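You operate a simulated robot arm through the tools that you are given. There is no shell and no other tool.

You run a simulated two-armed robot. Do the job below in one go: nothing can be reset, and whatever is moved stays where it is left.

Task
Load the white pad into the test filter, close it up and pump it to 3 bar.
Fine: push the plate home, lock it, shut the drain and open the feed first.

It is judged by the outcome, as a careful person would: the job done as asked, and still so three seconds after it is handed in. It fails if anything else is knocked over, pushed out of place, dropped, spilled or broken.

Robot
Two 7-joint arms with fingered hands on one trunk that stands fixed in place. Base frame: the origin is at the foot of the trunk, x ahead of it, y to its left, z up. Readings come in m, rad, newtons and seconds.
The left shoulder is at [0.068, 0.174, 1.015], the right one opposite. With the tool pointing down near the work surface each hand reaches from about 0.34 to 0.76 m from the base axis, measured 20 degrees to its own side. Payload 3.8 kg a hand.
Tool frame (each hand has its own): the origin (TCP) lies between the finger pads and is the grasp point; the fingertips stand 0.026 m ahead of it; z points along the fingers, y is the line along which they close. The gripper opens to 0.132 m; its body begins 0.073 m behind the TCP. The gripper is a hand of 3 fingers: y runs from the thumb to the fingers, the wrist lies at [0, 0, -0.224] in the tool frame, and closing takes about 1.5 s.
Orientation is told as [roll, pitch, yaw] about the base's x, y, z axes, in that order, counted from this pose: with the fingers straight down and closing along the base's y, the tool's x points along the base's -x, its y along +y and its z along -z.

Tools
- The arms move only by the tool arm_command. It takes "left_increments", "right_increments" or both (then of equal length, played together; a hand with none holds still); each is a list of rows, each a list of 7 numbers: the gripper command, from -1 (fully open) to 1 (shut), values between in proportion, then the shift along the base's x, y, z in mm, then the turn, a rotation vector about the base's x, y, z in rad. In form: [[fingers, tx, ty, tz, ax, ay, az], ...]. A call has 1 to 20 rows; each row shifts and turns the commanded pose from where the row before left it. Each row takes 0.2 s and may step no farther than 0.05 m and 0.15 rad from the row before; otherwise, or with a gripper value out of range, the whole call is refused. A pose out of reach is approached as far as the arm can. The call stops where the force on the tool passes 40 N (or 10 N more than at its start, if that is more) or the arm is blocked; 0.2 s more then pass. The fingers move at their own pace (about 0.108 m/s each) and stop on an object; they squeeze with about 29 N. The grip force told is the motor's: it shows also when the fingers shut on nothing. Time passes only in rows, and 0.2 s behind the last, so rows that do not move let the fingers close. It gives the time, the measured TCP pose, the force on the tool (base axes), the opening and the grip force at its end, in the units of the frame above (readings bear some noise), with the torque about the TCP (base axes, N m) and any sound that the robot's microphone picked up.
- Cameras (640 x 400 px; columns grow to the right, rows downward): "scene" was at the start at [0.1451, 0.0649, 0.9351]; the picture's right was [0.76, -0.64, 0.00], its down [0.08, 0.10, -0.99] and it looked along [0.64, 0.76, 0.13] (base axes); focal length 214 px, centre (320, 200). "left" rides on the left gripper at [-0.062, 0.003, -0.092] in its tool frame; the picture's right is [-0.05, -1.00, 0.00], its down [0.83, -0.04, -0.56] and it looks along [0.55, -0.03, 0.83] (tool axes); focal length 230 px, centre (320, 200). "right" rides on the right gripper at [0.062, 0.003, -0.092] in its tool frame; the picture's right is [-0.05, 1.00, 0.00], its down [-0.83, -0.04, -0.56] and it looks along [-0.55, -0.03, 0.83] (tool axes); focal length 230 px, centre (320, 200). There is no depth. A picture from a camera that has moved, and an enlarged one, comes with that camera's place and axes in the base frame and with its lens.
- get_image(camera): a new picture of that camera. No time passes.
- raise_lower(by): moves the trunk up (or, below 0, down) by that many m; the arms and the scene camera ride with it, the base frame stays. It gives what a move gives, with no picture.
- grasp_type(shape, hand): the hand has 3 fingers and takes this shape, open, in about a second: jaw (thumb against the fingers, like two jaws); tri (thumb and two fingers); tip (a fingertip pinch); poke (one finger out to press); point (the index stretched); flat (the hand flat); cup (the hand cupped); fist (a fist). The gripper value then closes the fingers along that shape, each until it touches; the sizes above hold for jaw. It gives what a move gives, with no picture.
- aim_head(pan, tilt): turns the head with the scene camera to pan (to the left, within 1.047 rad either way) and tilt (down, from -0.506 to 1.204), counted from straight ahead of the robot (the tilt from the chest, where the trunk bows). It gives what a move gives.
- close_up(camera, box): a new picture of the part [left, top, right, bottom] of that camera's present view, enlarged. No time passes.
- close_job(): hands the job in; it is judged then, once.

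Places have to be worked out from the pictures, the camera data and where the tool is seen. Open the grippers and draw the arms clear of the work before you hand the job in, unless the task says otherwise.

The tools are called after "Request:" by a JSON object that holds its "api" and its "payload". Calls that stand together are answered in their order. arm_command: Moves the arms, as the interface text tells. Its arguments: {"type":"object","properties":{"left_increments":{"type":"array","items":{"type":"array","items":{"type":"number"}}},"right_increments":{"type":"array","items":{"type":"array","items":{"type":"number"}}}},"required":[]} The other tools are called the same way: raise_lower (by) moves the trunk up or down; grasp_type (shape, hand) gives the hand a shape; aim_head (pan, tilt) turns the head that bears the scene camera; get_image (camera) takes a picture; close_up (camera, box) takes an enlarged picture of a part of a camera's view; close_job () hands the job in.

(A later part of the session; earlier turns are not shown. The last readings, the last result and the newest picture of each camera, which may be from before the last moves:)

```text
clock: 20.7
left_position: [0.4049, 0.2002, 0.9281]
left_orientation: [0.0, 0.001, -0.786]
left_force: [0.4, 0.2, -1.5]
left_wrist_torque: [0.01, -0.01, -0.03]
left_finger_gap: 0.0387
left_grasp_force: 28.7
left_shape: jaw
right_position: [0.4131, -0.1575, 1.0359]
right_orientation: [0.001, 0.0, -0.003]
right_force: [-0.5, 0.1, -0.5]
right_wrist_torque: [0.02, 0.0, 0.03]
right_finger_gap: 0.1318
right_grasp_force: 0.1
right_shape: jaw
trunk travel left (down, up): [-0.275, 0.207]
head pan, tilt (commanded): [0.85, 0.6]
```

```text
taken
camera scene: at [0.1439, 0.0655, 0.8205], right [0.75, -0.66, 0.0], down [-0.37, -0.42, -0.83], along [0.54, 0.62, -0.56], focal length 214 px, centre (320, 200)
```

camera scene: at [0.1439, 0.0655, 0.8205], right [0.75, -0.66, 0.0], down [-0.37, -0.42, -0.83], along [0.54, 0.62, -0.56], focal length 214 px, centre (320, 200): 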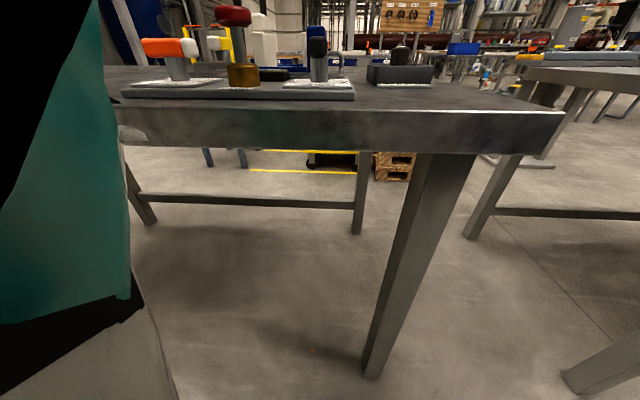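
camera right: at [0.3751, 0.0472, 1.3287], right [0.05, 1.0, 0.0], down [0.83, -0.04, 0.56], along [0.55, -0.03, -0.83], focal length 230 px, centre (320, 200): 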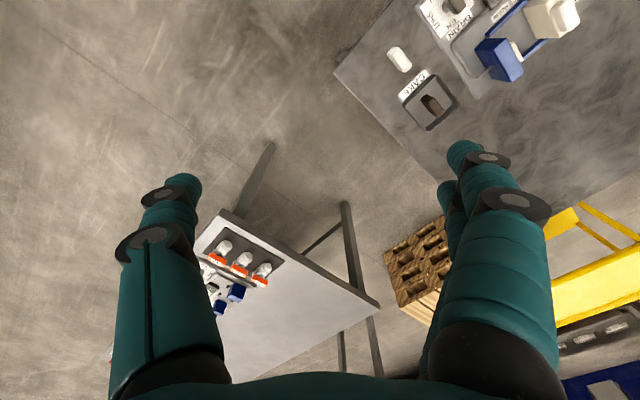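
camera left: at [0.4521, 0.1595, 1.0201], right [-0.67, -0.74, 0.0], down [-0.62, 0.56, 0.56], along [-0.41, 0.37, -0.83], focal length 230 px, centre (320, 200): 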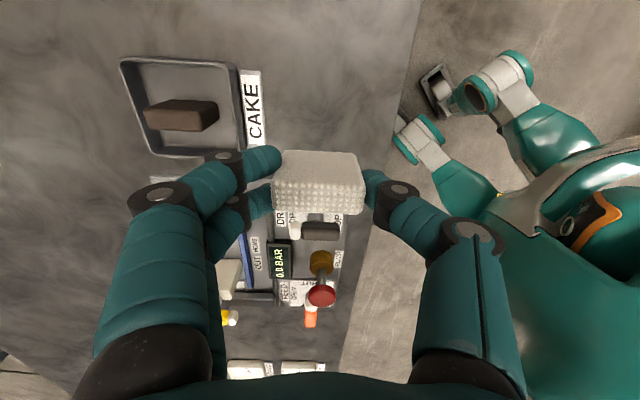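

Pad is lifted upright and steady. Moving it across (well above the head and valves) to over the bay at about (0.384, 0.415), and tilting the head up for the view.

Request:
{"api": "arm_command", "payload": {"left_increments": [[1, -3.4, 35.75, 2, 0, 0, 0], [1, -3.4, 35.75, 2, 0, 0, 0], [1, -3.4, 35.75, 2, 0, 0, 0], [1, -3.4, 35.75, 2, 0, 0, 0], [1, -3.4, 35.75, 2, 0, 0, 0], [1, -3.4, 35.75, 2, 0, 0, 0]]}}

Request:
{"api": "raise_lower", "payload": {"by": 0.15}}

Request:
{"api": "get_image", "payload": {"camera": "left"}}

Request:
{"api": "get_image", "payload": {"camera": "scene"}}

```text
clock: 22.1
left_position: [0.3849, 0.415, 0.9415]
left_orientation: [0.0, 0.001, -0.783]
left_force: [0.3, 0.0, -0.7]
left_wrist_torque: [0.01, -0.03, -0.02]
left_finger_gap: 0.0389
left_grasp_force: 28.9
left_shape: jaw
right_position: [0.4123, -0.158, 1.0369]
right_orientation: [0.001, -0.001, -0.001]
right_force: [-0.1, 0.3, 1.0]
right_wrist_torque: [0.01, 0.0, 0.0]
right_finger_gap: 0.132
right_grasp_force: 0.1
right_shape: jaw
trunk travel left (down, up): [-0.275, 0.207]
head pan, tilt (commanded): [0.85, 0.6]
```

```text
clock: 23.9
left_position: [0.3858, 0.4154, 1.0901]
left_orientation: [-0.002, 0.001, -0.782]
left_force: [1.3, -0.5, -0.7]
left_wrist_torque: [-0.01, 0.03, -0.02]
left_finger_gap: 0.0389
left_grasp_force: 29.3
left_shape: jaw
right_position: [0.4123, -0.1571, 1.1862]
right_orientation: [0.001, 0.002, -0.003]
right_force: [0.4, -0.4, -0.3]
right_wrist_torque: [-0.02, -0.01, -0.01]
right_finger_gap: 0.1317
right_grasp_force: 0.1
right_shape: jaw
trunk travel left (down, up): [-0.425, 0.057]
head pan, tilt (commanded): [0.85, 0.6]
```

```text
taken
camera left: at [0.4321, 0.3747, 1.1818], right [-0.67, -0.74, 0.0], down [-0.62, 0.56, 0.56], along [-0.41, 0.37, -0.83], focal length 230 px, centre (320, 200)
```

left: 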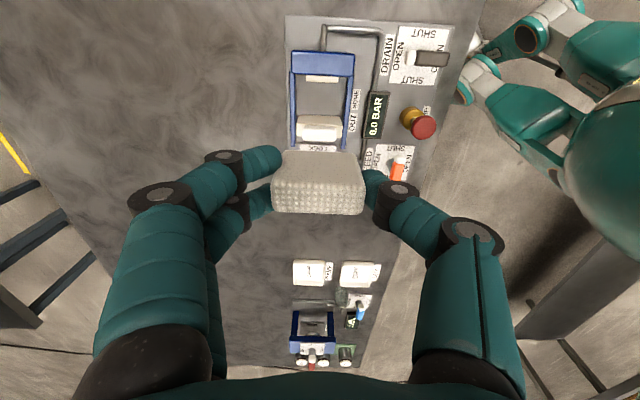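

```text
taken
camera scene: at [0.1625, 0.0657, 0.9825], right [0.75, -0.66, 0.0], down [-0.37, -0.42, -0.82], along [0.54, 0.62, -0.57], focal length 214 px, centre (320, 200)
```

scene: 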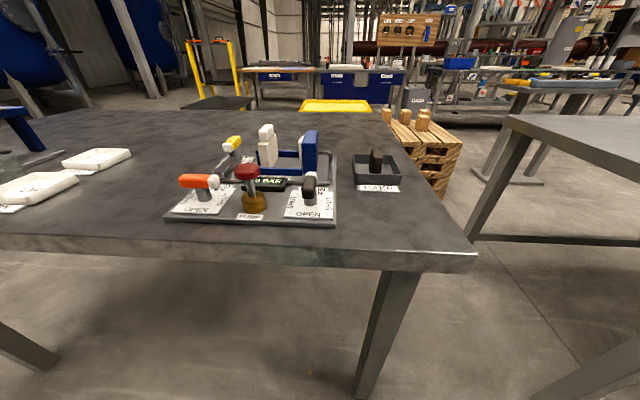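

Over the bay at r≈−0.021, u≈0.566. I'll lower to z≈0.91, still just above the plate and head tops, and check alignment.

Request:
{"api": "arm_command", "payload": {"left_increments": [[1, 0, 0, -45, 0, 0, 0], [1, 0, 0, -45, 0, 0, 0], [1, 0, 0, -45, 0, 0, 0], [1, 0, 0, -45, 0, 0, 0]]}}

Request:
{"api": "get_image", "payload": {"camera": "left"}}

Request:
{"api": "close_up", "payload": {"camera": "scene", "box": [210, 80, 370, 200]}}

```text
clock: 24.9
left_position: [0.3863, 0.4166, 0.9096]
left_orientation: [0.0, 0.002, -0.784]
left_force: [-0.4, -0.8, -0.8]
left_wrist_torque: [-0.02, 0.02, -0.01]
left_finger_gap: 0.039
left_grasp_force: 28.8
left_shape: jaw
right_position: [0.4133, -0.1568, 1.1868]
right_orientation: [-0.002, -0.001, -0.001]
right_force: [0.9, -0.6, -0.2]
right_wrist_torque: [-0.01, -0.01, -0.01]
right_finger_gap: 0.132
right_grasp_force: 0.1
right_shape: jaw
trunk travel left (down, up): [-0.425, 0.057]
head pan, tilt (commanded): [0.85, 0.6]
```

```text
taken
camera left: at [0.4321, 0.3759, 1.0022], right [-0.67, -0.74, 0.0], down [-0.62, 0.56, 0.56], along [-0.41, 0.37, -0.83], focal length 230 px, centre (320, 200)
```

left: 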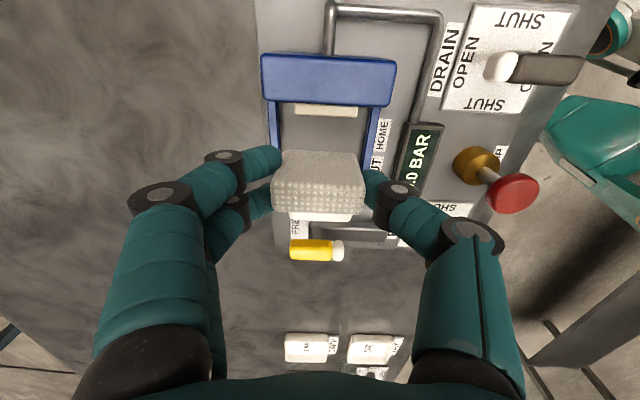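

```text
3.33 times, centred on (290, 140) of scene
camera zoom: at [0.1626, 0.0656, 0.9826], right [0.75, -0.66, 0.0], down [-0.37, -0.42, -0.82], along [0.54, 0.62, -0.57], focal length 715 px, centre (420, 400)
```

zoom: 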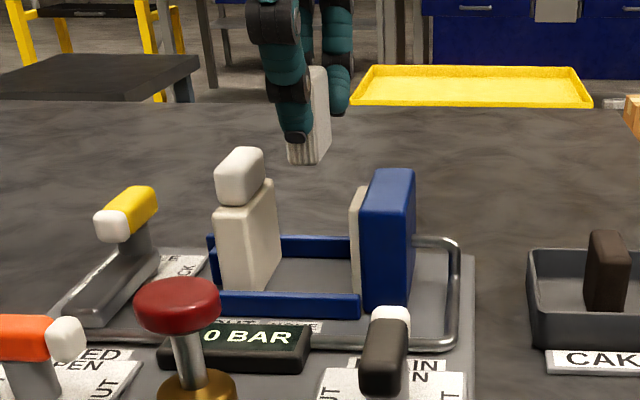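

The pad hangs centred between plate and gasket (pad r≈−0.031…−0.0125), about 3 mm too far in u. I'll correct that and lower into the bay to just above the floor.

Request:
{"api": "arm_command", "payload": {"left_increments": [[1, -2.1, -2.1, -20, 0, 0, 0], [1, 0, 0, -20, 0, 0, 0], [1, 0, 0, -15, 0, 0, 0], [1, 0, 0, -10, 0, 0, 0]]}}

Request:
{"api": "get_image", "payload": {"camera": "left"}}

Request:
{"api": "close_up", "payload": {"camera": "scene", "box": [240, 110, 340, 190]}}

```text
clock: 25.9
left_position: [0.3835, 0.4122, 0.8443]
left_orientation: [0.001, 0.0, -0.786]
left_force: [-0.4, -0.4, 0.5]
left_wrist_torque: [0.02, 0.01, 0.0]
left_finger_gap: 0.0388
left_grasp_force: 28.9
left_shape: jaw
right_position: [0.4114, -0.1566, 1.1871]
right_orientation: [0.0, -0.001, -0.003]
right_force: [-0.3, -0.2, 0.2]
right_wrist_torque: [-0.01, 0.01, 0.03]
right_finger_gap: 0.1317
right_grasp_force: 0.0
right_shape: jaw
trunk travel left (down, up): [-0.425, 0.057]
head pan, tilt (commanded): [0.85, 0.6]
```

```text
taken
camera left: at [0.4294, 0.3716, 0.9362], right [-0.67, -0.74, 0.0], down [-0.62, 0.56, 0.55], along [-0.41, 0.37, -0.83], focal length 230 px, centre (320, 200)
```

left: 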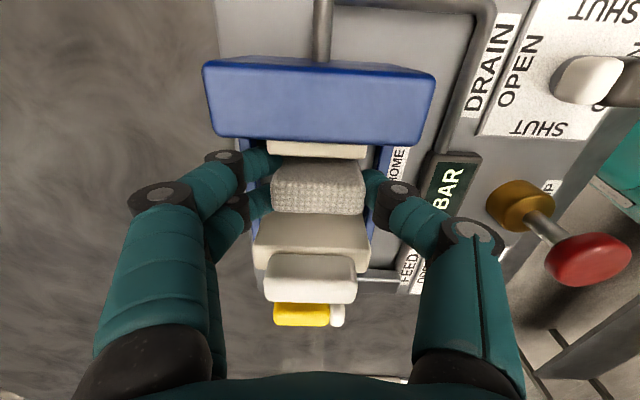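

```text
5.00 times, centred on (290, 150) of scene
camera zoom: at [0.1623, 0.0656, 0.9827], right [0.75, -0.66, 0.0], down [-0.37, -0.42, -0.83], along [0.54, 0.62, -0.56], focal length 1072 px, centre (470, 450)
```

zoom: 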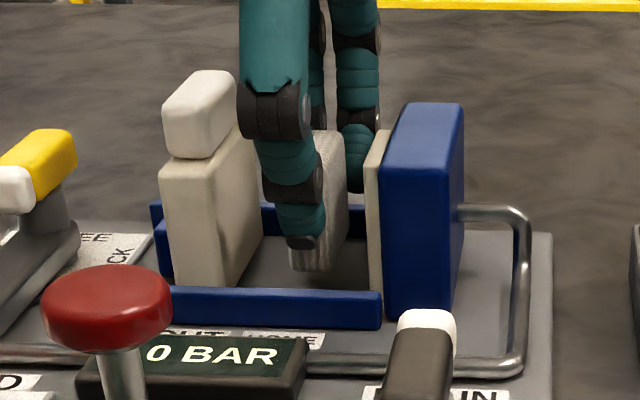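

The pad is inside the bay, roughly 10 mm above the floor. I'll lower in small steps until the force shows contact.

Request:
{"api": "arm_command", "payload": {"left_increments": [[1, 0, 0, -3, 0, 0, 0], [1, 0, 0, -3, 0, 0, 0]]}}

Request:
{"api": "arm_command", "payload": {"left_increments": [[1, 0, 0, -2, 0, 0, 0]]}}

Request:
{"api": "close_up", "payload": {"camera": "scene", "box": [240, 110, 340, 190]}}

```text
clock: 26.5
left_position: [0.3845, 0.4125, 0.8387]
left_orientation: [0.001, 0.0, -0.785]
left_force: [-0.5, -0.6, -0.9]
left_wrist_torque: [0.01, 0.04, -0.05]
left_finger_gap: 0.0388
left_grasp_force: 28.7
left_shape: jaw
right_position: [0.4124, -0.1566, 1.1873]
right_orientation: [0.0, 0.0, -0.001]
right_force: [0.2, -0.4, -0.5]
right_wrist_torque: [0.0, 0.01, 0.01]
right_finger_gap: 0.1319
right_grasp_force: 0.1
right_shape: jaw
trunk travel left (down, up): [-0.425, 0.057]
head pan, tilt (commanded): [0.85, 0.6]
```

```text
clock: 26.9
left_position: [0.3833, 0.4117, 0.8368]
left_orientation: [0.0, 0.001, -0.785]
left_force: [-0.3, 0.4, -0.8]
left_wrist_torque: [-0.02, 0.0, 0.01]
left_finger_gap: 0.0389
left_grasp_force: 29.0
left_shape: jaw
right_position: [0.4127, -0.1555, 1.1862]
right_orientation: [0.0, 0.0, -0.003]
right_force: [1.0, 0.1, 0.0]
right_wrist_torque: [-0.02, 0.0, 0.01]
right_finger_gap: 0.1318
right_grasp_force: 0.1
right_shape: jaw
trunk travel left (down, up): [-0.425, 0.057]
head pan, tilt (commanded): [0.85, 0.6]
```

```text
5.00 times, centred on (290, 150) of scene
camera zoom: at [0.1622, 0.0656, 0.9827], right [0.75, -0.66, 0.0], down [-0.37, -0.42, -0.83], along [0.54, 0.62, -0.56], focal length 1072 px, centre (470, 450)
```

zoom: 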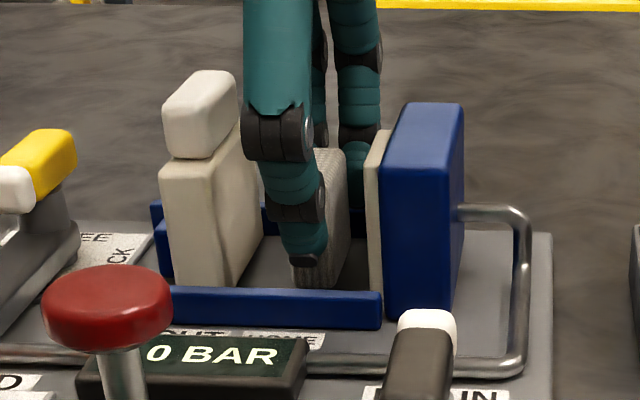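

No contact force yet at z=0.8368; continuing down in 1–2 mm steps.

Request:
{"api": "arm_command", "payload": {"left_increments": [[1, 0, 0, -1.5, 0, 0, 0]]}}

Request:
{"api": "arm_command", "payload": {"left_increments": [[1, 0, 0, -1.5, 0, 0, 0]]}}

```text
clock: 27.3
left_position: [0.3827, 0.413, 0.8357]
left_orientation: [0.0, 0.0, -0.785]
left_force: [0.2, -0.1, -0.8]
left_wrist_torque: [-0.01, 0.02, 0.0]
left_finger_gap: 0.0389
left_grasp_force: 29.5
left_shape: jaw
right_position: [0.412, -0.1562, 1.1865]
right_orientation: [0.001, 0.001, 0.0]
right_force: [0.6, -0.4, 0.4]
right_wrist_torque: [-0.04, 0.0, 0.0]
right_finger_gap: 0.132
right_grasp_force: 0.0
right_shape: jaw
trunk travel left (down, up): [-0.425, 0.057]
head pan, tilt (commanded): [0.85, 0.6]
```

```text
clock: 27.7
left_position: [0.3834, 0.4126, 0.834]
left_orientation: [-0.001, 0.0, -0.786]
left_force: [-0.5, -0.4, 0.2]
left_wrist_torque: [-0.02, -0.01, 0.02]
left_finger_gap: 0.0388
left_grasp_force: 29.1
left_shape: jaw
right_position: [0.4125, -0.1574, 1.1865]
right_orientation: [0.0, -0.001, -0.003]
right_force: [-0.7, -0.1, -0.4]
right_wrist_torque: [-0.03, 0.01, 0.02]
right_finger_gap: 0.1319
right_grasp_force: 0.0
right_shape: jaw
trunk travel left (down, up): [-0.425, 0.057]
head pan, tilt (commanded): [0.85, 0.6]
```

Still barely any contact at z=0.834 (noise level). Continuing slowly.

Request:
{"api": "arm_command", "payload": {"left_increments": [[1, 0, 0, -1.5, 0, 0, 0]]}}

Request:
{"api": "arm_command", "payload": {"left_increments": [[1, 0, 0, -1.0, 0, 0, 0]]}}

Request:
{"api": "close_up", "payload": {"camera": "scene", "box": [265, 130, 325, 178]}}

```text
clock: 28.1
left_position: [0.383, 0.4124, 0.8319]
left_orientation: [0.001, -0.001, -0.786]
left_force: [0.2, 0.6, -0.3]
left_wrist_torque: [-0.02, -0.01, -0.01]
left_finger_gap: 0.0389
left_grasp_force: 29.1
left_shape: jaw
right_position: [0.4128, -0.1577, 1.1872]
right_orientation: [-0.001, 0.0, -0.001]
right_force: [0.1, -0.9, -0.9]
right_wrist_torque: [-0.03, -0.04, -0.04]
right_finger_gap: 0.1318
right_grasp_force: 0.1
right_shape: jaw
trunk travel left (down, up): [-0.425, 0.057]
head pan, tilt (commanded): [0.85, 0.6]
```

```text
clock: 28.5
left_position: [0.383, 0.4113, 0.8328]
left_orientation: [0.0, 0.0, -0.785]
left_force: [0.7, 0.6, 1.4]
left_wrist_torque: [0.01, -0.03, 0.05]
left_finger_gap: 0.0386
left_grasp_force: 29.3
left_shape: jaw
right_position: [0.4126, -0.1569, 1.1874]
right_orientation: [0.002, -0.001, -0.002]
right_force: [0.9, 0.2, -0.4]
right_wrist_torque: [-0.03, -0.04, -0.02]
right_finger_gap: 0.1321
right_grasp_force: 0.1
right_shape: jaw
trunk travel left (down, up): [-0.425, 0.057]
head pan, tilt (commanded): [0.85, 0.6]
```

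```text
8.33 times, centred on (295, 154) of scene
camera zoom: at [0.1621, 0.0655, 0.9827], right [0.75, -0.66, 0.0], down [-0.37, -0.42, -0.83], along [0.54, 0.62, -0.56], focal length 1787 px, centre (528, 583)
```

zoom: 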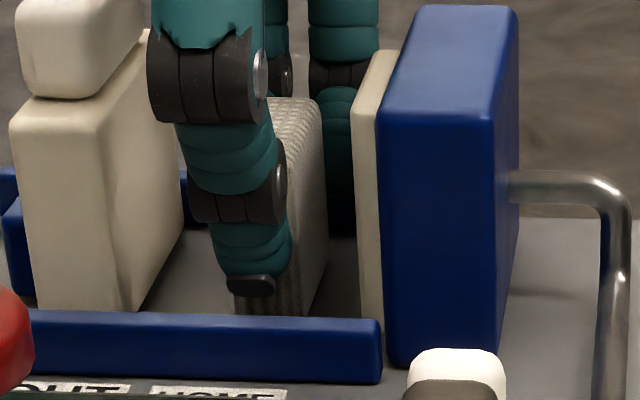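

Force just rose to ~1.4 N with the pose no longer dropping – likely first contact. One more 1 mm step to confirm.

Request:
{"api": "arm_command", "payload": {"left_increments": [[1, 0, 0, -1.0, 0, 0, 0]]}}

Request:
{"api": "arm_command", "payload": {"left_increments": [[1, 0, 0, -0.7, 0, 0, 0]]}}

```text
clock: 28.9
left_position: [0.3826, 0.4123, 0.8321]
left_orientation: [0.003, -0.002, -0.785]
left_force: [-1.3, 1.1, 7.9]
left_wrist_torque: [0.08, -0.02, 0.0]
left_finger_gap: 0.0391
left_grasp_force: 28.8
left_shape: jaw
right_position: [0.4123, -0.1563, 1.187]
right_orientation: [0.0, -0.002, -0.002]
right_force: [0.0, 0.0, 0.5]
right_wrist_torque: [0.01, 0.01, 0.03]
right_finger_gap: 0.1319
right_grasp_force: 0.1
right_shape: jaw
trunk travel left (down, up): [-0.425, 0.057]
head pan, tilt (commanded): [0.85, 0.6]
```

```text
clock: 29.3
left_position: [0.384, 0.411, 0.8308]
left_orientation: [0.001, -0.001, -0.787]
left_force: [-2.2, 1.9, 12.0]
left_wrist_torque: [0.08, 0.01, 0.0]
left_finger_gap: 0.0393
left_grasp_force: 29.1
left_shape: jaw
right_position: [0.412, -0.1565, 1.1877]
right_orientation: [0.001, -0.001, -0.001]
right_force: [0.3, 0.7, 0.0]
right_wrist_torque: [0.05, 0.0, 0.03]
right_finger_gap: 0.1317
right_grasp_force: 0.0
right_shape: jaw
trunk travel left (down, up): [-0.425, 0.057]
head pan, tilt (commanded): [0.85, 0.6]
```

Contact confirmed (12 N up): the pad is on the bay floor. I'll ease off 1 mm, open just a few mm each side, then look.

Request:
{"api": "arm_command", "payload": {"left_increments": [[1, 0, 0, 1.2, 0, 0, 0], [0.32, 0, 0, 0, 0, 0, 0], [0.32, 0, 0, 0, 0, 0, 0], [0.32, 0, 0, 0, 0, 0, 0]]}}

Request:
{"api": "get_image", "payload": {"camera": "left"}}

Request:
{"api": "close_up", "payload": {"camera": "scene", "box": [265, 130, 325, 178]}}

```text
clock: 30.3
left_position: [0.383, 0.4127, 0.8312]
left_orientation: [-0.002, 0.002, -0.783]
left_force: [0.2, -0.5, -0.2]
left_wrist_torque: [-0.01, -0.01, 0.0]
left_finger_gap: 0.0448
left_grasp_force: 0.0
left_shape: jaw
right_position: [0.4126, -0.1569, 1.1868]
right_orientation: [0.001, 0.001, -0.001]
right_force: [-0.3, 0.4, 0.4]
right_wrist_torque: [0.0, 0.02, 0.0]
right_finger_gap: 0.132
right_grasp_force: 0.1
right_shape: jaw
trunk travel left (down, up): [-0.425, 0.057]
head pan, tilt (commanded): [0.85, 0.6]
```

```text
taken
camera left: at [0.4287, 0.3723, 0.9235], right [-0.67, -0.74, 0.0], down [-0.62, 0.56, 0.56], along [-0.41, 0.37, -0.83], focal length 230 px, centre (320, 200)
```

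left: 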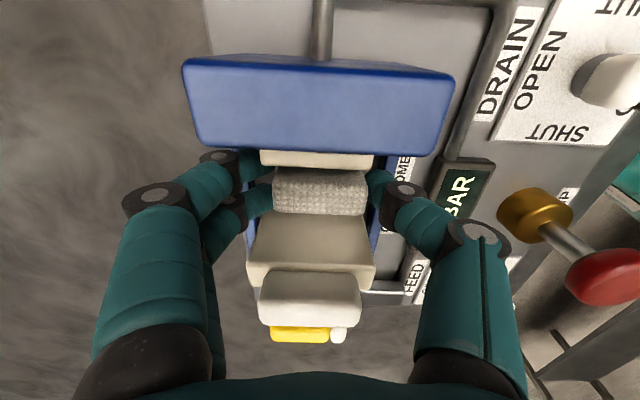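

```text
8.33 times, centred on (295, 154) of scene
camera zoom: at [0.1621, 0.0655, 0.9826], right [0.75, -0.66, 0.0], down [-0.37, -0.42, -0.83], along [0.54, 0.62, -0.56], focal length 1787 px, centre (528, 583)
```

zoom: 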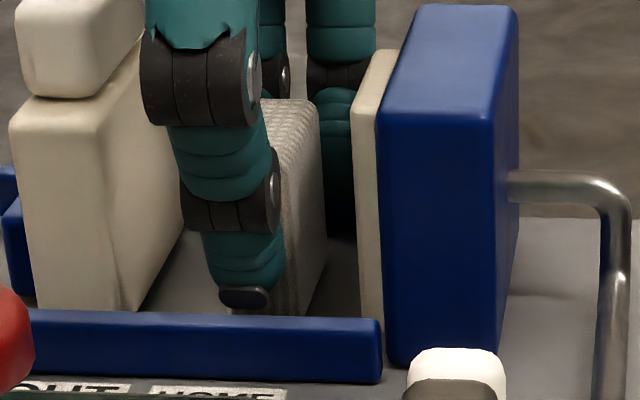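

Pad stands free on the floor. I'll rise a few mm, open a bit more, then withdraw straight up.

Request:
{"api": "arm_command", "payload": {"left_increments": [[0.32, 0, 0, 5, 0, 0, 0], [0.2, 0, 0, 5, 0, 0, 0], [0.2, 0, 0, 15, 0, 0, 0], [0.2, 0, 0, 30, 0, 0, 0], [0.2, 0, 0, 40, 0, 0, 0]]}}

Request:
{"api": "get_image", "payload": {"camera": "left"}}

Request:
{"api": "close_up", "payload": {"camera": "scene", "box": [210, 110, 340, 200]}}

```text
clock: 31.5
left_position: [0.3823, 0.4142, 0.926]
left_orientation: [-0.002, 0.0, -0.783]
left_force: [0.0, -0.3, -0.1]
left_wrist_torque: [0.01, -0.01, -0.01]
left_finger_gap: 0.0522
left_grasp_force: 0.0
left_shape: jaw
right_position: [0.4122, -0.1564, 1.1868]
right_orientation: [0.001, 0.0, -0.002]
right_force: [0.4, 0.1, -0.2]
right_wrist_torque: [0.02, 0.02, -0.01]
right_finger_gap: 0.1321
right_grasp_force: 0.0
right_shape: jaw
trunk travel left (down, up): [-0.425, 0.057]
head pan, tilt (commanded): [0.85, 0.6]
```

```text
taken
camera left: at [0.4282, 0.3732, 1.018], right [-0.67, -0.74, 0.0], down [-0.62, 0.56, 0.56], along [-0.41, 0.37, -0.83], focal length 230 px, centre (320, 200)
```

left: 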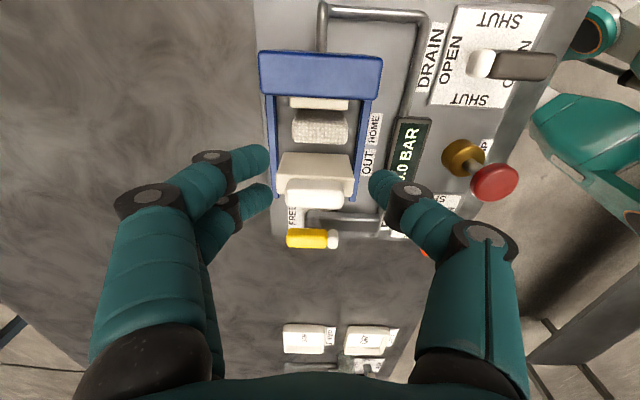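

```text
4.44 times, centred on (275, 155) of scene
camera zoom: at [0.1619, 0.0656, 0.9827], right [0.75, -0.66, 0.0], down [-0.37, -0.42, -0.83], along [0.54, 0.62, -0.56], focal length 953 px, centre (520, 400)
```

zoom: 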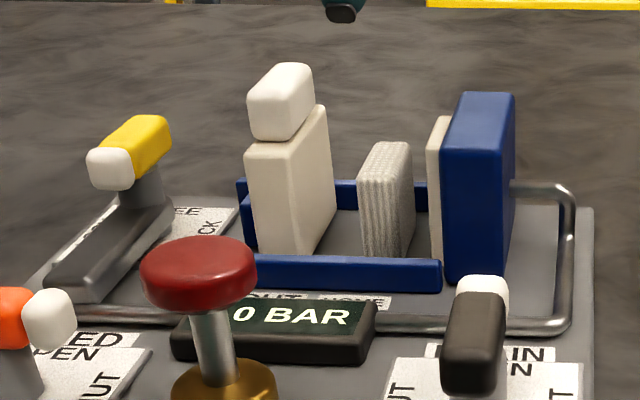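

The pad stands upright on the bay floor between plate and gasket. Next, grip the plate's knob across its length (along u) and slide it home; I'll zoom to measure the knob.

Request:
{"api": "close_up", "payload": {"camera": "left", "box": [250, 90, 390, 260]}}

Request:
{"api": "close_up", "payload": {"camera": "scene", "box": [250, 115, 300, 155]}}

```text
2.35 times, centred on (320, 175) of left
camera zoom: at [0.4282, 0.3732, 1.018], right [-0.67, -0.74, 0.0], down [-0.62, 0.56, 0.56], along [-0.41, 0.37, -0.83], focal length 541 px, centre (320, 259)
```

zoom: 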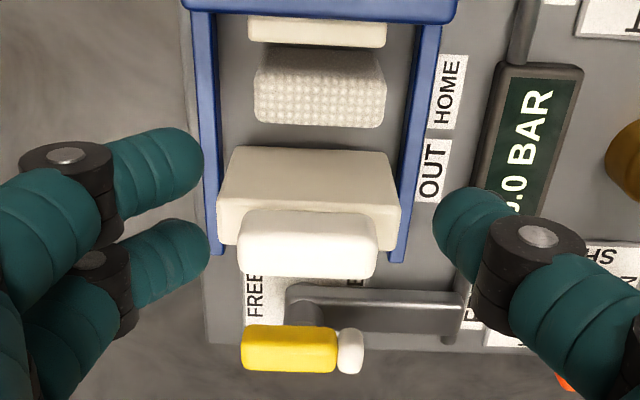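

```text
10.00 times, centred on (275, 135) of scene
camera zoom: at [0.1619, 0.0656, 0.9827], right [0.75, -0.66, 0.0], down [-0.37, -0.42, -0.83], along [0.54, 0.62, -0.56], focal length 2145 px, centre (770, 850)
```

zoom: 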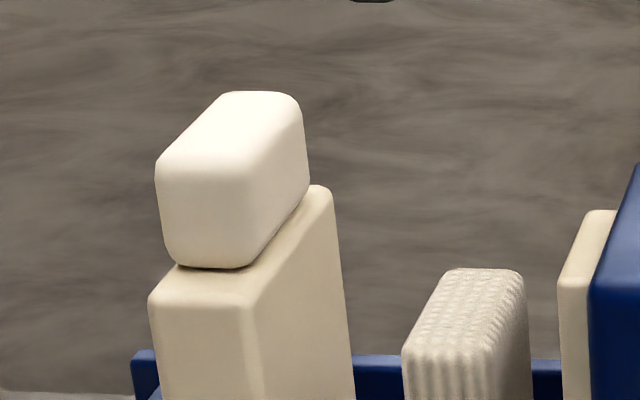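

Knob centre works out at r≈−0.060, u≈0.5665, z 0.848–0.871 (plate top ≈0.845). I'll open to 80 mm, shift over the knob, and check before lowering.

Request:
{"api": "arm_command", "payload": {"left_increments": [[-0.21, -8.2, 10, 0, 0, 0, 0], [-0.21, -8.2, 10, 0, 0, 0, 0], [-0.21, -8.1, 10, 0, 0, 0, 0], [-0.21, 0, 0, -15, 0, 0, 0]]}}

Request:
{"api": "get_image", "payload": {"camera": "left"}}

Request:
{"api": "close_up", "payload": {"camera": "scene", "box": [230, 80, 330, 170]}}

```text
clock: 32.5
left_position: [0.3592, 0.444, 0.9093]
left_orientation: [-0.001, 0.001, -0.783]
left_force: [0.0, 0.5, 0.2]
left_wrist_torque: [-0.01, 0.0, 0.04]
left_finger_gap: 0.0794
left_grasp_force: 0.2
left_shape: jaw
right_position: [0.4123, -0.1571, 1.1869]
right_orientation: [0.0, 0.002, -0.002]
right_force: [0.4, -0.5, -0.1]
right_wrist_torque: [-0.01, 0.01, 0.01]
right_finger_gap: 0.1318
right_grasp_force: 0.1
right_shape: jaw
trunk travel left (down, up): [-0.425, 0.057]
head pan, tilt (commanded): [0.85, 0.6]
```

```text
taken
camera left: at [0.405, 0.403, 1.0019], right [-0.67, -0.74, 0.0], down [-0.62, 0.56, 0.56], along [-0.41, 0.37, -0.83], focal length 230 px, centre (320, 200)
```

left: 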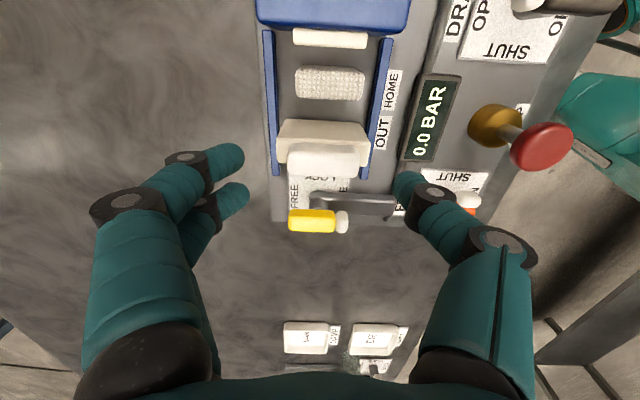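

```text
4.44 times, centred on (280, 125) of scene
camera zoom: at [0.1624, 0.0657, 0.9826], right [0.75, -0.66, 0.0], down [-0.37, -0.42, -0.82], along [0.54, 0.62, -0.57], focal length 953 px, centre (498, 533)
```

zoom: 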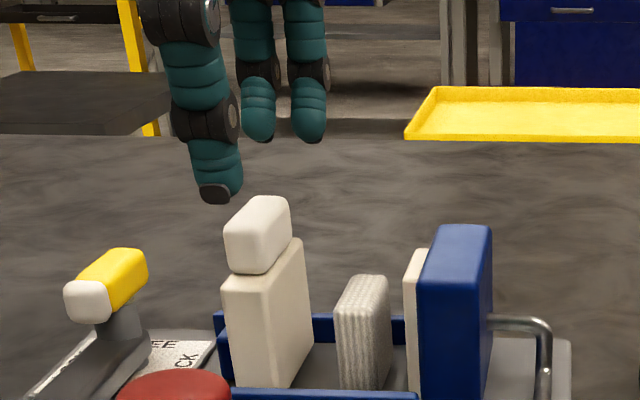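

Alignment: knob r −0.070…−0.0525, u centre ≈0.565; TCP at r=−0.060, u=0.568. Small correction, lower to z≈0.878 and close on the knob.

Request:
{"api": "arm_command", "payload": {"left_increments": [[-0.21, -1.8, -1.8, -16, 0, 0, 0], [-0.21, 0, 0, -15, 0, 0, 0]]}}

Request:
{"api": "close_up", "payload": {"camera": "scene", "box": [240, 100, 320, 160]}}

Request:
{"api": "get_image", "payload": {"camera": "left"}}

```text
clock: 33.1
left_position: [0.3578, 0.4396, 0.8812]
left_orientation: [0.001, -0.001, -0.784]
left_force: [-0.1, 0.6, -0.1]
left_wrist_torque: [0.0, -0.01, 0.01]
left_finger_gap: 0.0792
left_grasp_force: 0.0
left_shape: jaw
right_position: [0.4131, -0.1577, 1.1875]
right_orientation: [0.002, -0.001, -0.002]
right_force: [-0.7, 0.7, -0.1]
right_wrist_torque: [0.01, 0.04, -0.02]
right_finger_gap: 0.1319
right_grasp_force: 0.1
right_shape: jaw
trunk travel left (down, up): [-0.425, 0.057]
head pan, tilt (commanded): [0.85, 0.6]
```

```text
6.67 times, centred on (280, 130) of scene
camera zoom: at [0.1622, 0.0655, 0.9827], right [0.75, -0.66, 0.0], down [-0.37, -0.42, -0.83], along [0.54, 0.62, -0.56], focal length 1430 px, centre (587, 667)
```

zoom: 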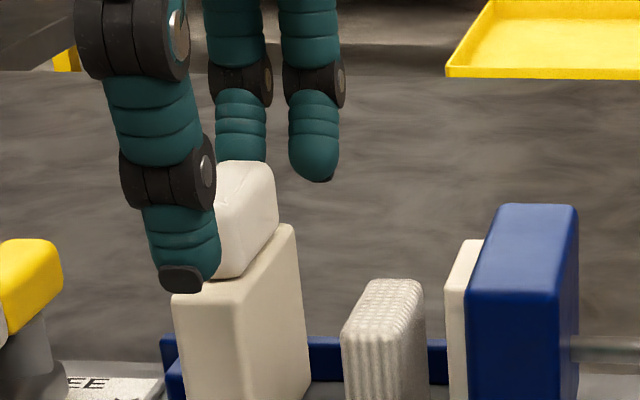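

```text
taken
camera left: at [0.403, 0.4, 0.9728], right [-0.67, -0.74, 0.0], down [-0.62, 0.56, 0.56], along [-0.41, 0.37, -0.83], focal length 230 px, centre (320, 200)
```

left: 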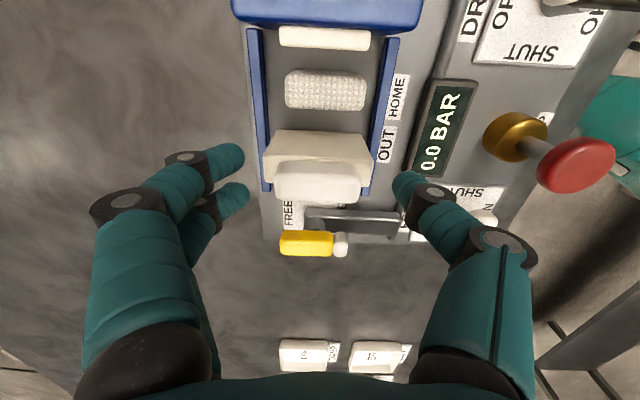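

Thumb and fingers straddle the knob as planned. Closing on the knob.

Request:
{"api": "arm_command", "payload": {"left_increments": [[-0.21, 0, 0, -2, 0, 0, 0], [1, 0, 0, 0, 0, 0, 0], [1, 0, 0, 0, 0, 0, 0], [1, 0, 0, 0, 0, 0, 0], [1, 0, 0, 0, 0, 0, 0]]}}

Request:
{"api": "close_up", "payload": {"camera": "scene", "box": [240, 100, 320, 160]}}

```text
clock: 34.3
left_position: [0.3562, 0.4386, 0.8788]
left_orientation: [-0.002, 0.0, -0.786]
left_force: [-5.0, -9.9, -3.0]
left_wrist_torque: [-0.08, 0.04, -0.23]
left_finger_gap: 0.0334
left_grasp_force: 29.2
left_shape: jaw
right_position: [0.4114, -0.1566, 1.1861]
right_orientation: [0.001, 0.001, -0.002]
right_force: [1.1, 0.0, 0.5]
right_wrist_torque: [0.01, -0.02, -0.04]
right_finger_gap: 0.132
right_grasp_force: 0.0
right_shape: jaw
trunk travel left (down, up): [-0.425, 0.057]
head pan, tilt (commanded): [0.85, 0.6]
```

```text
6.67 times, centred on (280, 130) of scene
camera zoom: at [0.1619, 0.0648, 0.9827], right [0.75, -0.66, 0.0], down [-0.37, -0.42, -0.83], along [0.54, 0.62, -0.56], focal length 1430 px, centre (587, 667)
```

zoom: 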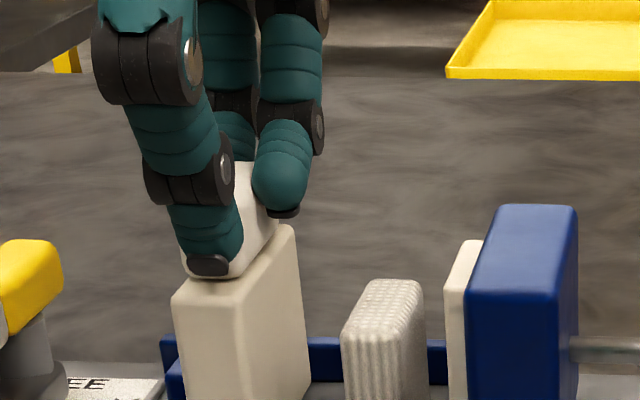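

The right finger has slipped past the knob's far corner (gap 33 mm), so this grip would drag rather than push. I'll release, rise, close the hand, and instead push the knob's left side squarely with closed fingers.

Request:
{"api": "arm_command", "payload": {"left_increments": [[-0.21, 0, 0, 0, 0, 0, 0], [-0.21, 0, 0, 0, 0, 0, 0], [-0.21, 0, 0, 0, 0, 0, 0], [-0.21, 0, 0, 20, 0, 0, 0], [-0.21, 0, 0, 25, 0, 0, 0]]}}

Request:
{"api": "close_up", "payload": {"camera": "scene", "box": [220, 100, 320, 175]}}

```text
clock: 35.5
left_position: [0.3562, 0.4395, 0.9229]
left_orientation: [-0.002, -0.001, -0.786]
left_force: [-0.1, -0.2, -1.0]
left_wrist_torque: [0.03, -0.03, 0.03]
left_finger_gap: 0.0793
left_grasp_force: 0.0
left_shape: jaw
right_position: [0.4121, -0.1568, 1.1877]
right_orientation: [0.001, 0.0, -0.002]
right_force: [1.1, 0.0, -0.1]
right_wrist_torque: [0.01, -0.01, -0.03]
right_finger_gap: 0.1317
right_grasp_force: 0.2
right_shape: jaw
trunk travel left (down, up): [-0.425, 0.057]
head pan, tilt (commanded): [0.85, 0.6]
```

```text
5.33 times, centred on (270, 138) of scene
camera zoom: at [0.1621, 0.0655, 0.9827], right [0.75, -0.66, 0.0], down [-0.37, -0.42, -0.83], along [0.54, 0.62, -0.56], focal length 1144 px, centre (587, 533)
```

zoom: 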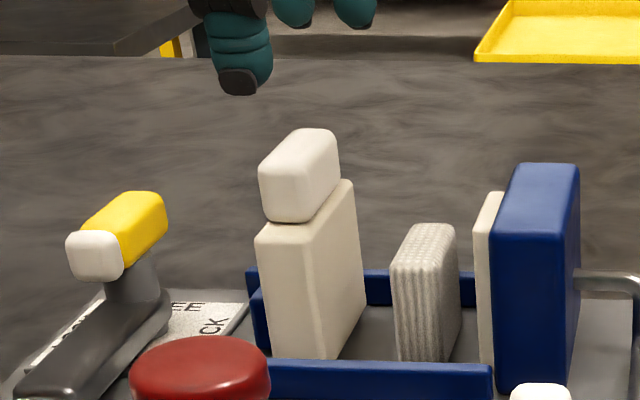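

Plate unmoved. Shifting left of the knob (r≈−0.105), closing the hand, then looking.

Request:
{"api": "arm_command", "payload": {"left_increments": [[1, -11, 11, 0, 0, 0, 0], [1, -11, 11, 0, 0, 0, 0], [1, -11, 11, 0, 0, 0, 0], [1, 0, 0, 0, 0, 0, 0], [1, 0, 0, 0, 0, 0, 0], [1, 0, 0, 0, 0, 0, 0]]}}

Request:
{"api": "get_image", "payload": {"camera": "left"}}

Request:
{"api": "close_up", "payload": {"camera": "scene", "box": [220, 100, 320, 175]}}

```text
clock: 36.9
left_position: [0.3237, 0.4746, 0.9235]
left_orientation: [0.0, 0.0, -0.788]
left_force: [-0.5, 0.2, 0.7]
left_wrist_torque: [0.02, -0.01, 0.0]
left_finger_gap: 0.0002
left_grasp_force: 28.9
left_shape: jaw
right_position: [0.4126, -0.1563, 1.1873]
right_orientation: [0.001, 0.0, -0.001]
right_force: [-0.4, 0.4, -0.1]
right_wrist_torque: [0.01, 0.0, 0.01]
right_finger_gap: 0.1316
right_grasp_force: 0.0
right_shape: jaw
trunk travel left (down, up): [-0.425, 0.057]
head pan, tilt (commanded): [0.85, 0.6]
```

```text
taken
camera left: at [0.3695, 0.4339, 1.0157], right [-0.67, -0.74, 0.0], down [-0.62, 0.56, 0.56], along [-0.41, 0.37, -0.83], focal length 230 px, centre (320, 200)
```

left: 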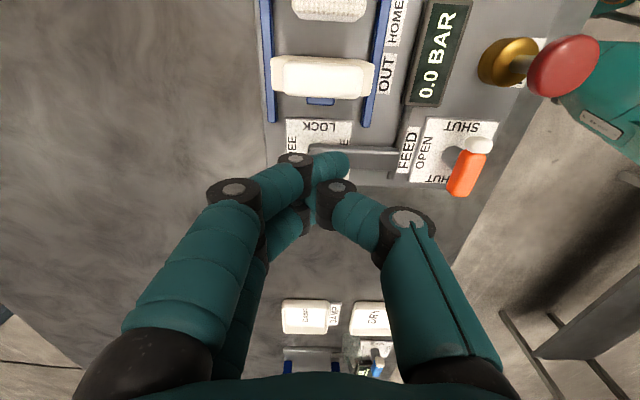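

```text
5.33 times, centred on (270, 138) of scene
camera zoom: at [0.1622, 0.0655, 0.9827], right [0.75, -0.66, 0.0], down [-0.37, -0.42, -0.83], along [0.54, 0.62, -0.56], focal length 1144 px, centre (587, 533)
```

zoom: 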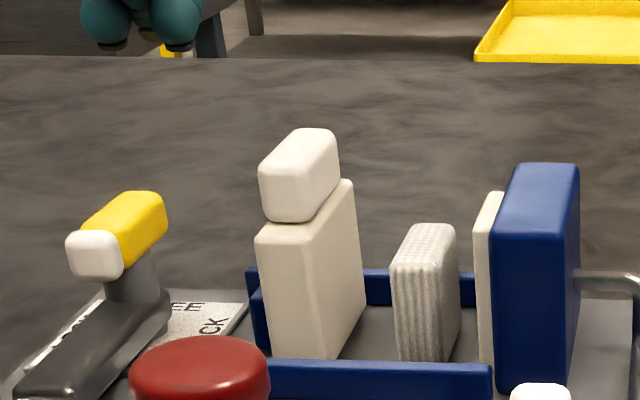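

Closed fingers are about ±20 mm wide in r. I'll shift 8 mm right so they come down in the clear space between yellow handle and knob, then lower to z≈0.878.

Request:
{"api": "arm_command", "payload": {"left_increments": [[1, 5.2, -5.2, 0, 0, 0, 0], [1, 0, 0, -25, 0, 0, 0], [1, 0, 0, -20, 0, 0, 0]]}}

Request:
{"api": "close_up", "payload": {"camera": "scene", "box": [220, 100, 320, 175]}}

Request:
{"api": "get_image", "payload": {"camera": "left"}}

```text
clock: 37.7
left_position: [0.3301, 0.4677, 0.8785]
left_orientation: [0.0, 0.001, -0.786]
left_force: [0.2, 1.0, 0.0]
left_wrist_torque: [-0.03, 0.0, -0.01]
left_finger_gap: 0.0001
left_grasp_force: 28.4
left_shape: jaw
right_position: [0.412, -0.1565, 1.1873]
right_orientation: [0.001, 0.0, -0.002]
right_force: [-0.3, -0.6, -0.3]
right_wrist_torque: [-0.02, -0.04, 0.01]
right_finger_gap: 0.1318
right_grasp_force: 0.1
right_shape: jaw
trunk travel left (down, up): [-0.425, 0.057]
head pan, tilt (commanded): [0.85, 0.6]
```

```text
5.33 times, centred on (270, 138) of scene
camera zoom: at [0.1623, 0.0655, 0.9827], right [0.75, -0.66, 0.0], down [-0.37, -0.42, -0.83], along [0.54, 0.62, -0.56], focal length 1144 px, centre (587, 533)
```

zoom: 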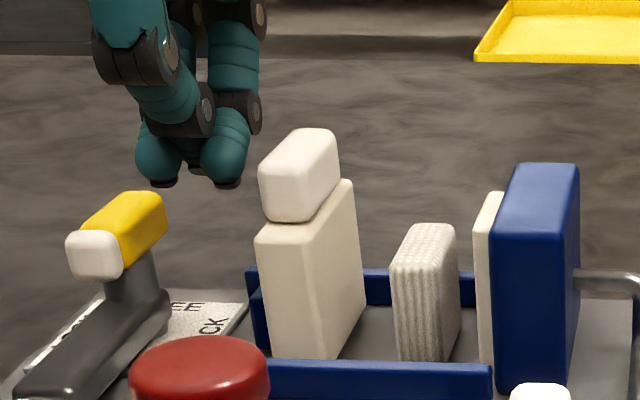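

```text
taken
camera left: at [0.3749, 0.428, 0.9701], right [-0.67, -0.74, 0.0], down [-0.62, 0.56, 0.55], along [-0.41, 0.37, -0.83], focal length 230 px, centre (320, 200)
```

left: 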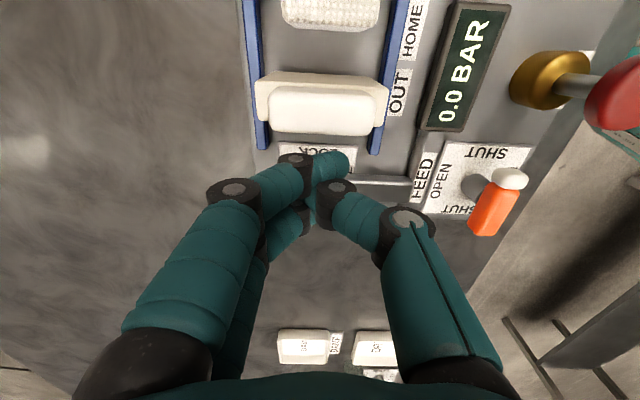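

Fingertips are level with the knob and clear of the yellow handle. Now pushing along +r in small steps, watching the force.

Request:
{"api": "arm_command", "payload": {"left_increments": [[1, 0, 0, -3, 0, 0, 0], [1, 3.54, -3.54, 0, 0, 0, 0], [1, 3.54, -3.54, 0, 0, 0, 0], [1, 3.54, -3.54, 0, 0, 0, 0], [1, 3.54, -3.54, 0, 0, 0, 0]]}}

Request:
{"api": "close_up", "payload": {"camera": "scene", "box": [220, 100, 320, 175]}}

```text
clock: 38.9
left_position: [0.3447, 0.456, 0.876]
left_orientation: [-0.001, -0.002, -0.783]
left_force: [0.0, 0.6, 0.1]
left_wrist_torque: [0.0, 0.0, -0.01]
left_finger_gap: 0.0002
left_grasp_force: 29.2
left_shape: jaw
right_position: [0.413, -0.1568, 1.1867]
right_orientation: [0.001, -0.001, -0.001]
right_force: [0.0, 1.4, -0.4]
right_wrist_torque: [-0.04, -0.01, 0.01]
right_finger_gap: 0.132
right_grasp_force: 0.0
right_shape: jaw
trunk travel left (down, up): [-0.425, 0.057]
head pan, tilt (commanded): [0.85, 0.6]
```

```text
5.33 times, centred on (270, 138) of scene
camera zoom: at [0.1622, 0.0655, 0.9827], right [0.75, -0.66, 0.0], down [-0.37, -0.42, -0.83], along [0.54, 0.62, -0.56], focal length 1144 px, centre (587, 533)
```

zoom: 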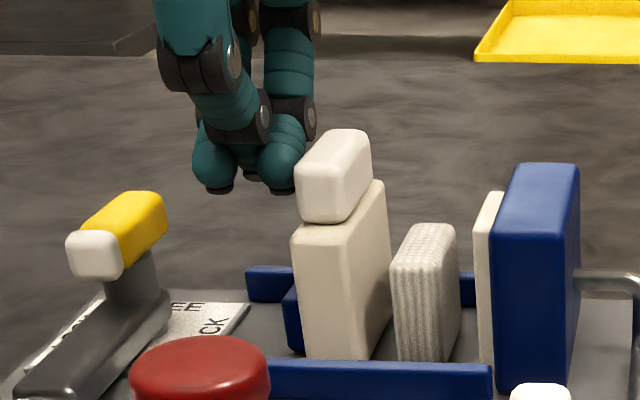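

The plate slides easily (moved ~13 mm), straight along its rails. Continuing to push; it will next take the pad along.

Request:
{"api": "arm_command", "payload": {"left_increments": [[1, 2.83, -2.83, 0, 0, 0, 0], [1, 2.83, -2.83, 0, 0, 0, 0], [1, 2.83, -2.83, 0, 0, 0, 0]]}}

Request:
{"api": "close_up", "payload": {"camera": "scene", "box": [220, 100, 320, 175]}}

```text
clock: 39.7
left_position: [0.3518, 0.4463, 0.8764]
left_orientation: [0.001, 0.0, -0.782]
left_force: [-0.1, -1.0, 0.2]
left_wrist_torque: [-0.03, 0.01, -0.03]
left_finger_gap: 0.0
left_grasp_force: 28.8
left_shape: jaw
right_position: [0.4133, -0.156, 1.187]
right_orientation: [0.002, -0.001, -0.003]
right_force: [-0.5, -0.5, 1.1]
right_wrist_torque: [0.02, 0.02, -0.05]
right_finger_gap: 0.132
right_grasp_force: 0.0
right_shape: jaw
trunk travel left (down, up): [-0.425, 0.057]
head pan, tilt (commanded): [0.85, 0.6]
```

```text
5.33 times, centred on (270, 138) of scene
camera zoom: at [0.1623, 0.0655, 0.9827], right [0.75, -0.66, 0.0], down [-0.37, -0.42, -0.83], along [0.54, 0.62, -0.56], focal length 1144 px, centre (587, 533)
```

zoom: 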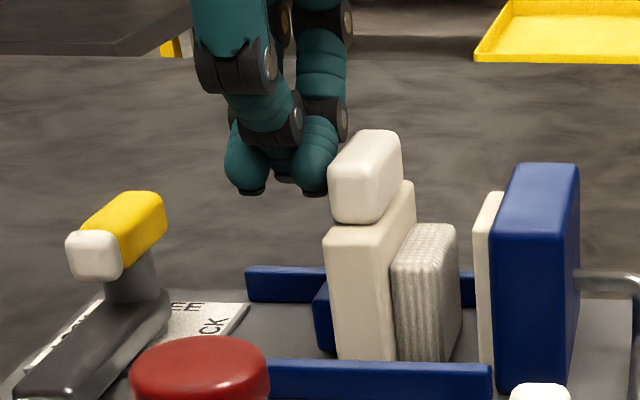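

Plate has just met the pad. Continuing gently so it carries the pad to the gasket.

Request:
{"api": "arm_command", "payload": {"left_increments": [[1, 2.12, -2.12, 0, 0, 0, 0], [1, 2.12, -2.12, 0, 0, 0, 0], [1, 2.12, -2.12, 0, 0, 0, 0]]}}

Request:
{"api": "close_up", "payload": {"camera": "scene", "box": [220, 100, 320, 175]}}

```text
clock: 40.5
left_position: [0.3574, 0.44, 0.8746]
left_orientation: [0.0, 0.001, -0.787]
left_force: [0.3, -1.1, 0.4]
left_wrist_torque: [-0.01, 0.01, 0.01]
left_finger_gap: 0.0002
left_grasp_force: 29.0
left_shape: jaw
right_position: [0.4134, -0.157, 1.1874]
right_orientation: [0.002, 0.0, -0.001]
right_force: [0.1, 0.6, -0.6]
right_wrist_torque: [-0.03, 0.03, 0.0]
right_finger_gap: 0.1319
right_grasp_force: 0.1
right_shape: jaw
trunk travel left (down, up): [-0.425, 0.057]
head pan, tilt (commanded): [0.85, 0.6]
```

```text
5.33 times, centred on (270, 138) of scene
camera zoom: at [0.1623, 0.0655, 0.9827], right [0.75, -0.66, 0.0], down [-0.37, -0.42, -0.83], along [0.54, 0.62, -0.56], focal length 1144 px, centre (587, 533)
```

zoom: 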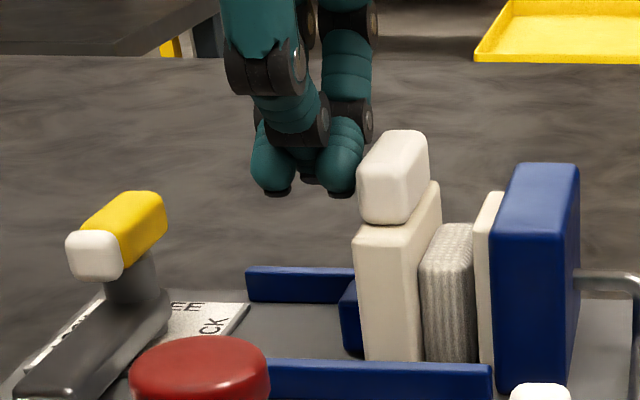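

Pad is travelling upright with the plate; only a few mm remain. Pushing on in 2 mm steps until the force rises.

Request:
{"api": "arm_command", "payload": {"left_increments": [[1, 1.42, -1.42, 0, 0, 0, 0], [1, 1.42, -1.42, 0, 0, 0, 0]]}}

Request:
{"api": "arm_command", "payload": {"left_increments": [[1, 1.42, -1.42, 0, 0, 0, 0], [1, 1.0, -1.0, 0, 0, 0, 0]]}}

Request:
{"api": "close_up", "payload": {"camera": "scene", "box": [220, 100, 320, 175]}}

```text
clock: 41.1
left_position: [0.3597, 0.4381, 0.8762]
left_orientation: [0.0, 0.002, -0.783]
left_force: [-2.4, 3.1, 0.6]
left_wrist_torque: [0.0, -0.01, 0.03]
left_finger_gap: 0.0
left_grasp_force: 28.7
left_shape: jaw
right_position: [0.4113, -0.1557, 1.1881]
right_orientation: [0.0, -0.001, -0.001]
right_force: [0.0, -0.1, -0.2]
right_wrist_torque: [-0.01, 0.05, 0.0]
right_finger_gap: 0.1317
right_grasp_force: 0.0
right_shape: jaw
trunk travel left (down, up): [-0.425, 0.057]
head pan, tilt (commanded): [0.85, 0.6]
```

```text
clock: 41.7
left_position: [0.3613, 0.4364, 0.8745]
left_orientation: [0.001, 0.004, -0.783]
left_force: [-13.8, 13.9, 4.4]
left_wrist_torque: [0.1, 0.04, 0.1]
left_finger_gap: 0.0
left_grasp_force: 28.8
left_shape: jaw
right_position: [0.4107, -0.1551, 1.1879]
right_orientation: [0.0, -0.002, -0.003]
right_force: [-0.3, -0.6, -0.5]
right_wrist_torque: [0.01, 0.01, 0.03]
right_finger_gap: 0.1318
right_grasp_force: 0.1
right_shape: jaw
trunk travel left (down, up): [-0.425, 0.057]
head pan, tilt (commanded): [0.85, 0.6]
```

```text
5.33 times, centred on (270, 138) of scene
camera zoom: at [0.1608, 0.0666, 0.9829], right [0.75, -0.66, 0.0], down [-0.37, -0.43, -0.83], along [0.55, 0.62, -0.56], focal length 1144 px, centre (587, 533)
```

zoom: 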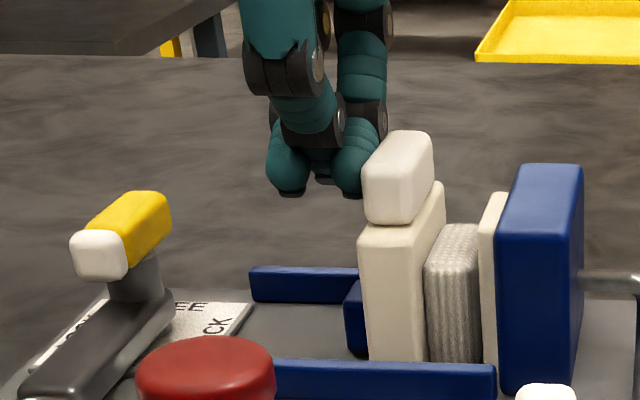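

The force rose to ~20 N along r: plate, pad and gasket are pressed together. I'll back off slightly and view from the wrist camera to confirm it stays home.

Request:
{"api": "arm_command", "payload": {"left_increments": [[1, -3, 3, 0, 0, 0, 0], [1, -7, 7, 0, 0, 0, 0], [1, 0, 0, 30, 0, 0, 0], [1, 0, 0, 40, 0, 0, 0]]}}

Request:
{"api": "get_image", "payload": {"camera": "left"}}

Request:
{"api": "close_up", "payload": {"camera": "scene", "box": [260, 120, 320, 168]}}

```text
clock: 42.7
left_position: [0.3504, 0.4441, 0.9478]
left_orientation: [0.0, -0.001, -0.788]
left_force: [0.5, 0.5, 0.2]
left_wrist_torque: [-0.01, 0.0, -0.02]
left_finger_gap: 0.0001
left_grasp_force: 28.5
left_shape: jaw
right_position: [0.4126, -0.1567, 1.186]
right_orientation: [0.0, -0.001, -0.002]
right_force: [-0.3, 0.0, 0.2]
right_wrist_torque: [0.03, 0.0, -0.01]
right_finger_gap: 0.1318
right_grasp_force: 0.0
right_shape: jaw
trunk travel left (down, up): [-0.425, 0.057]
head pan, tilt (commanded): [0.85, 0.6]
```

```text
taken
camera left: at [0.3966, 0.4048, 1.0393], right [-0.67, -0.74, 0.0], down [-0.62, 0.56, 0.55], along [-0.41, 0.37, -0.83], focal length 230 px, centre (320, 200)
```

left: 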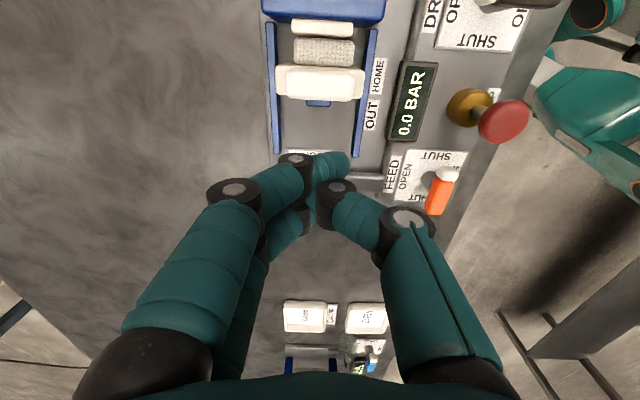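

```text
8.33 times, centred on (290, 144) of scene
camera zoom: at [0.162, 0.0655, 0.9827], right [0.75, -0.66, 0.0], down [-0.37, -0.42, -0.83], along [0.54, 0.62, -0.56], focal length 1787 px, centre (570, 667)
```

zoom: 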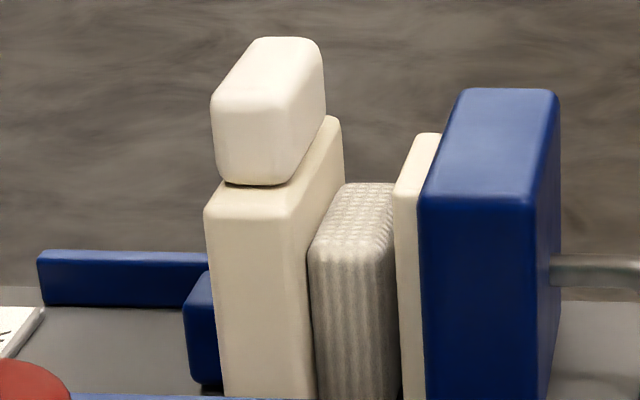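

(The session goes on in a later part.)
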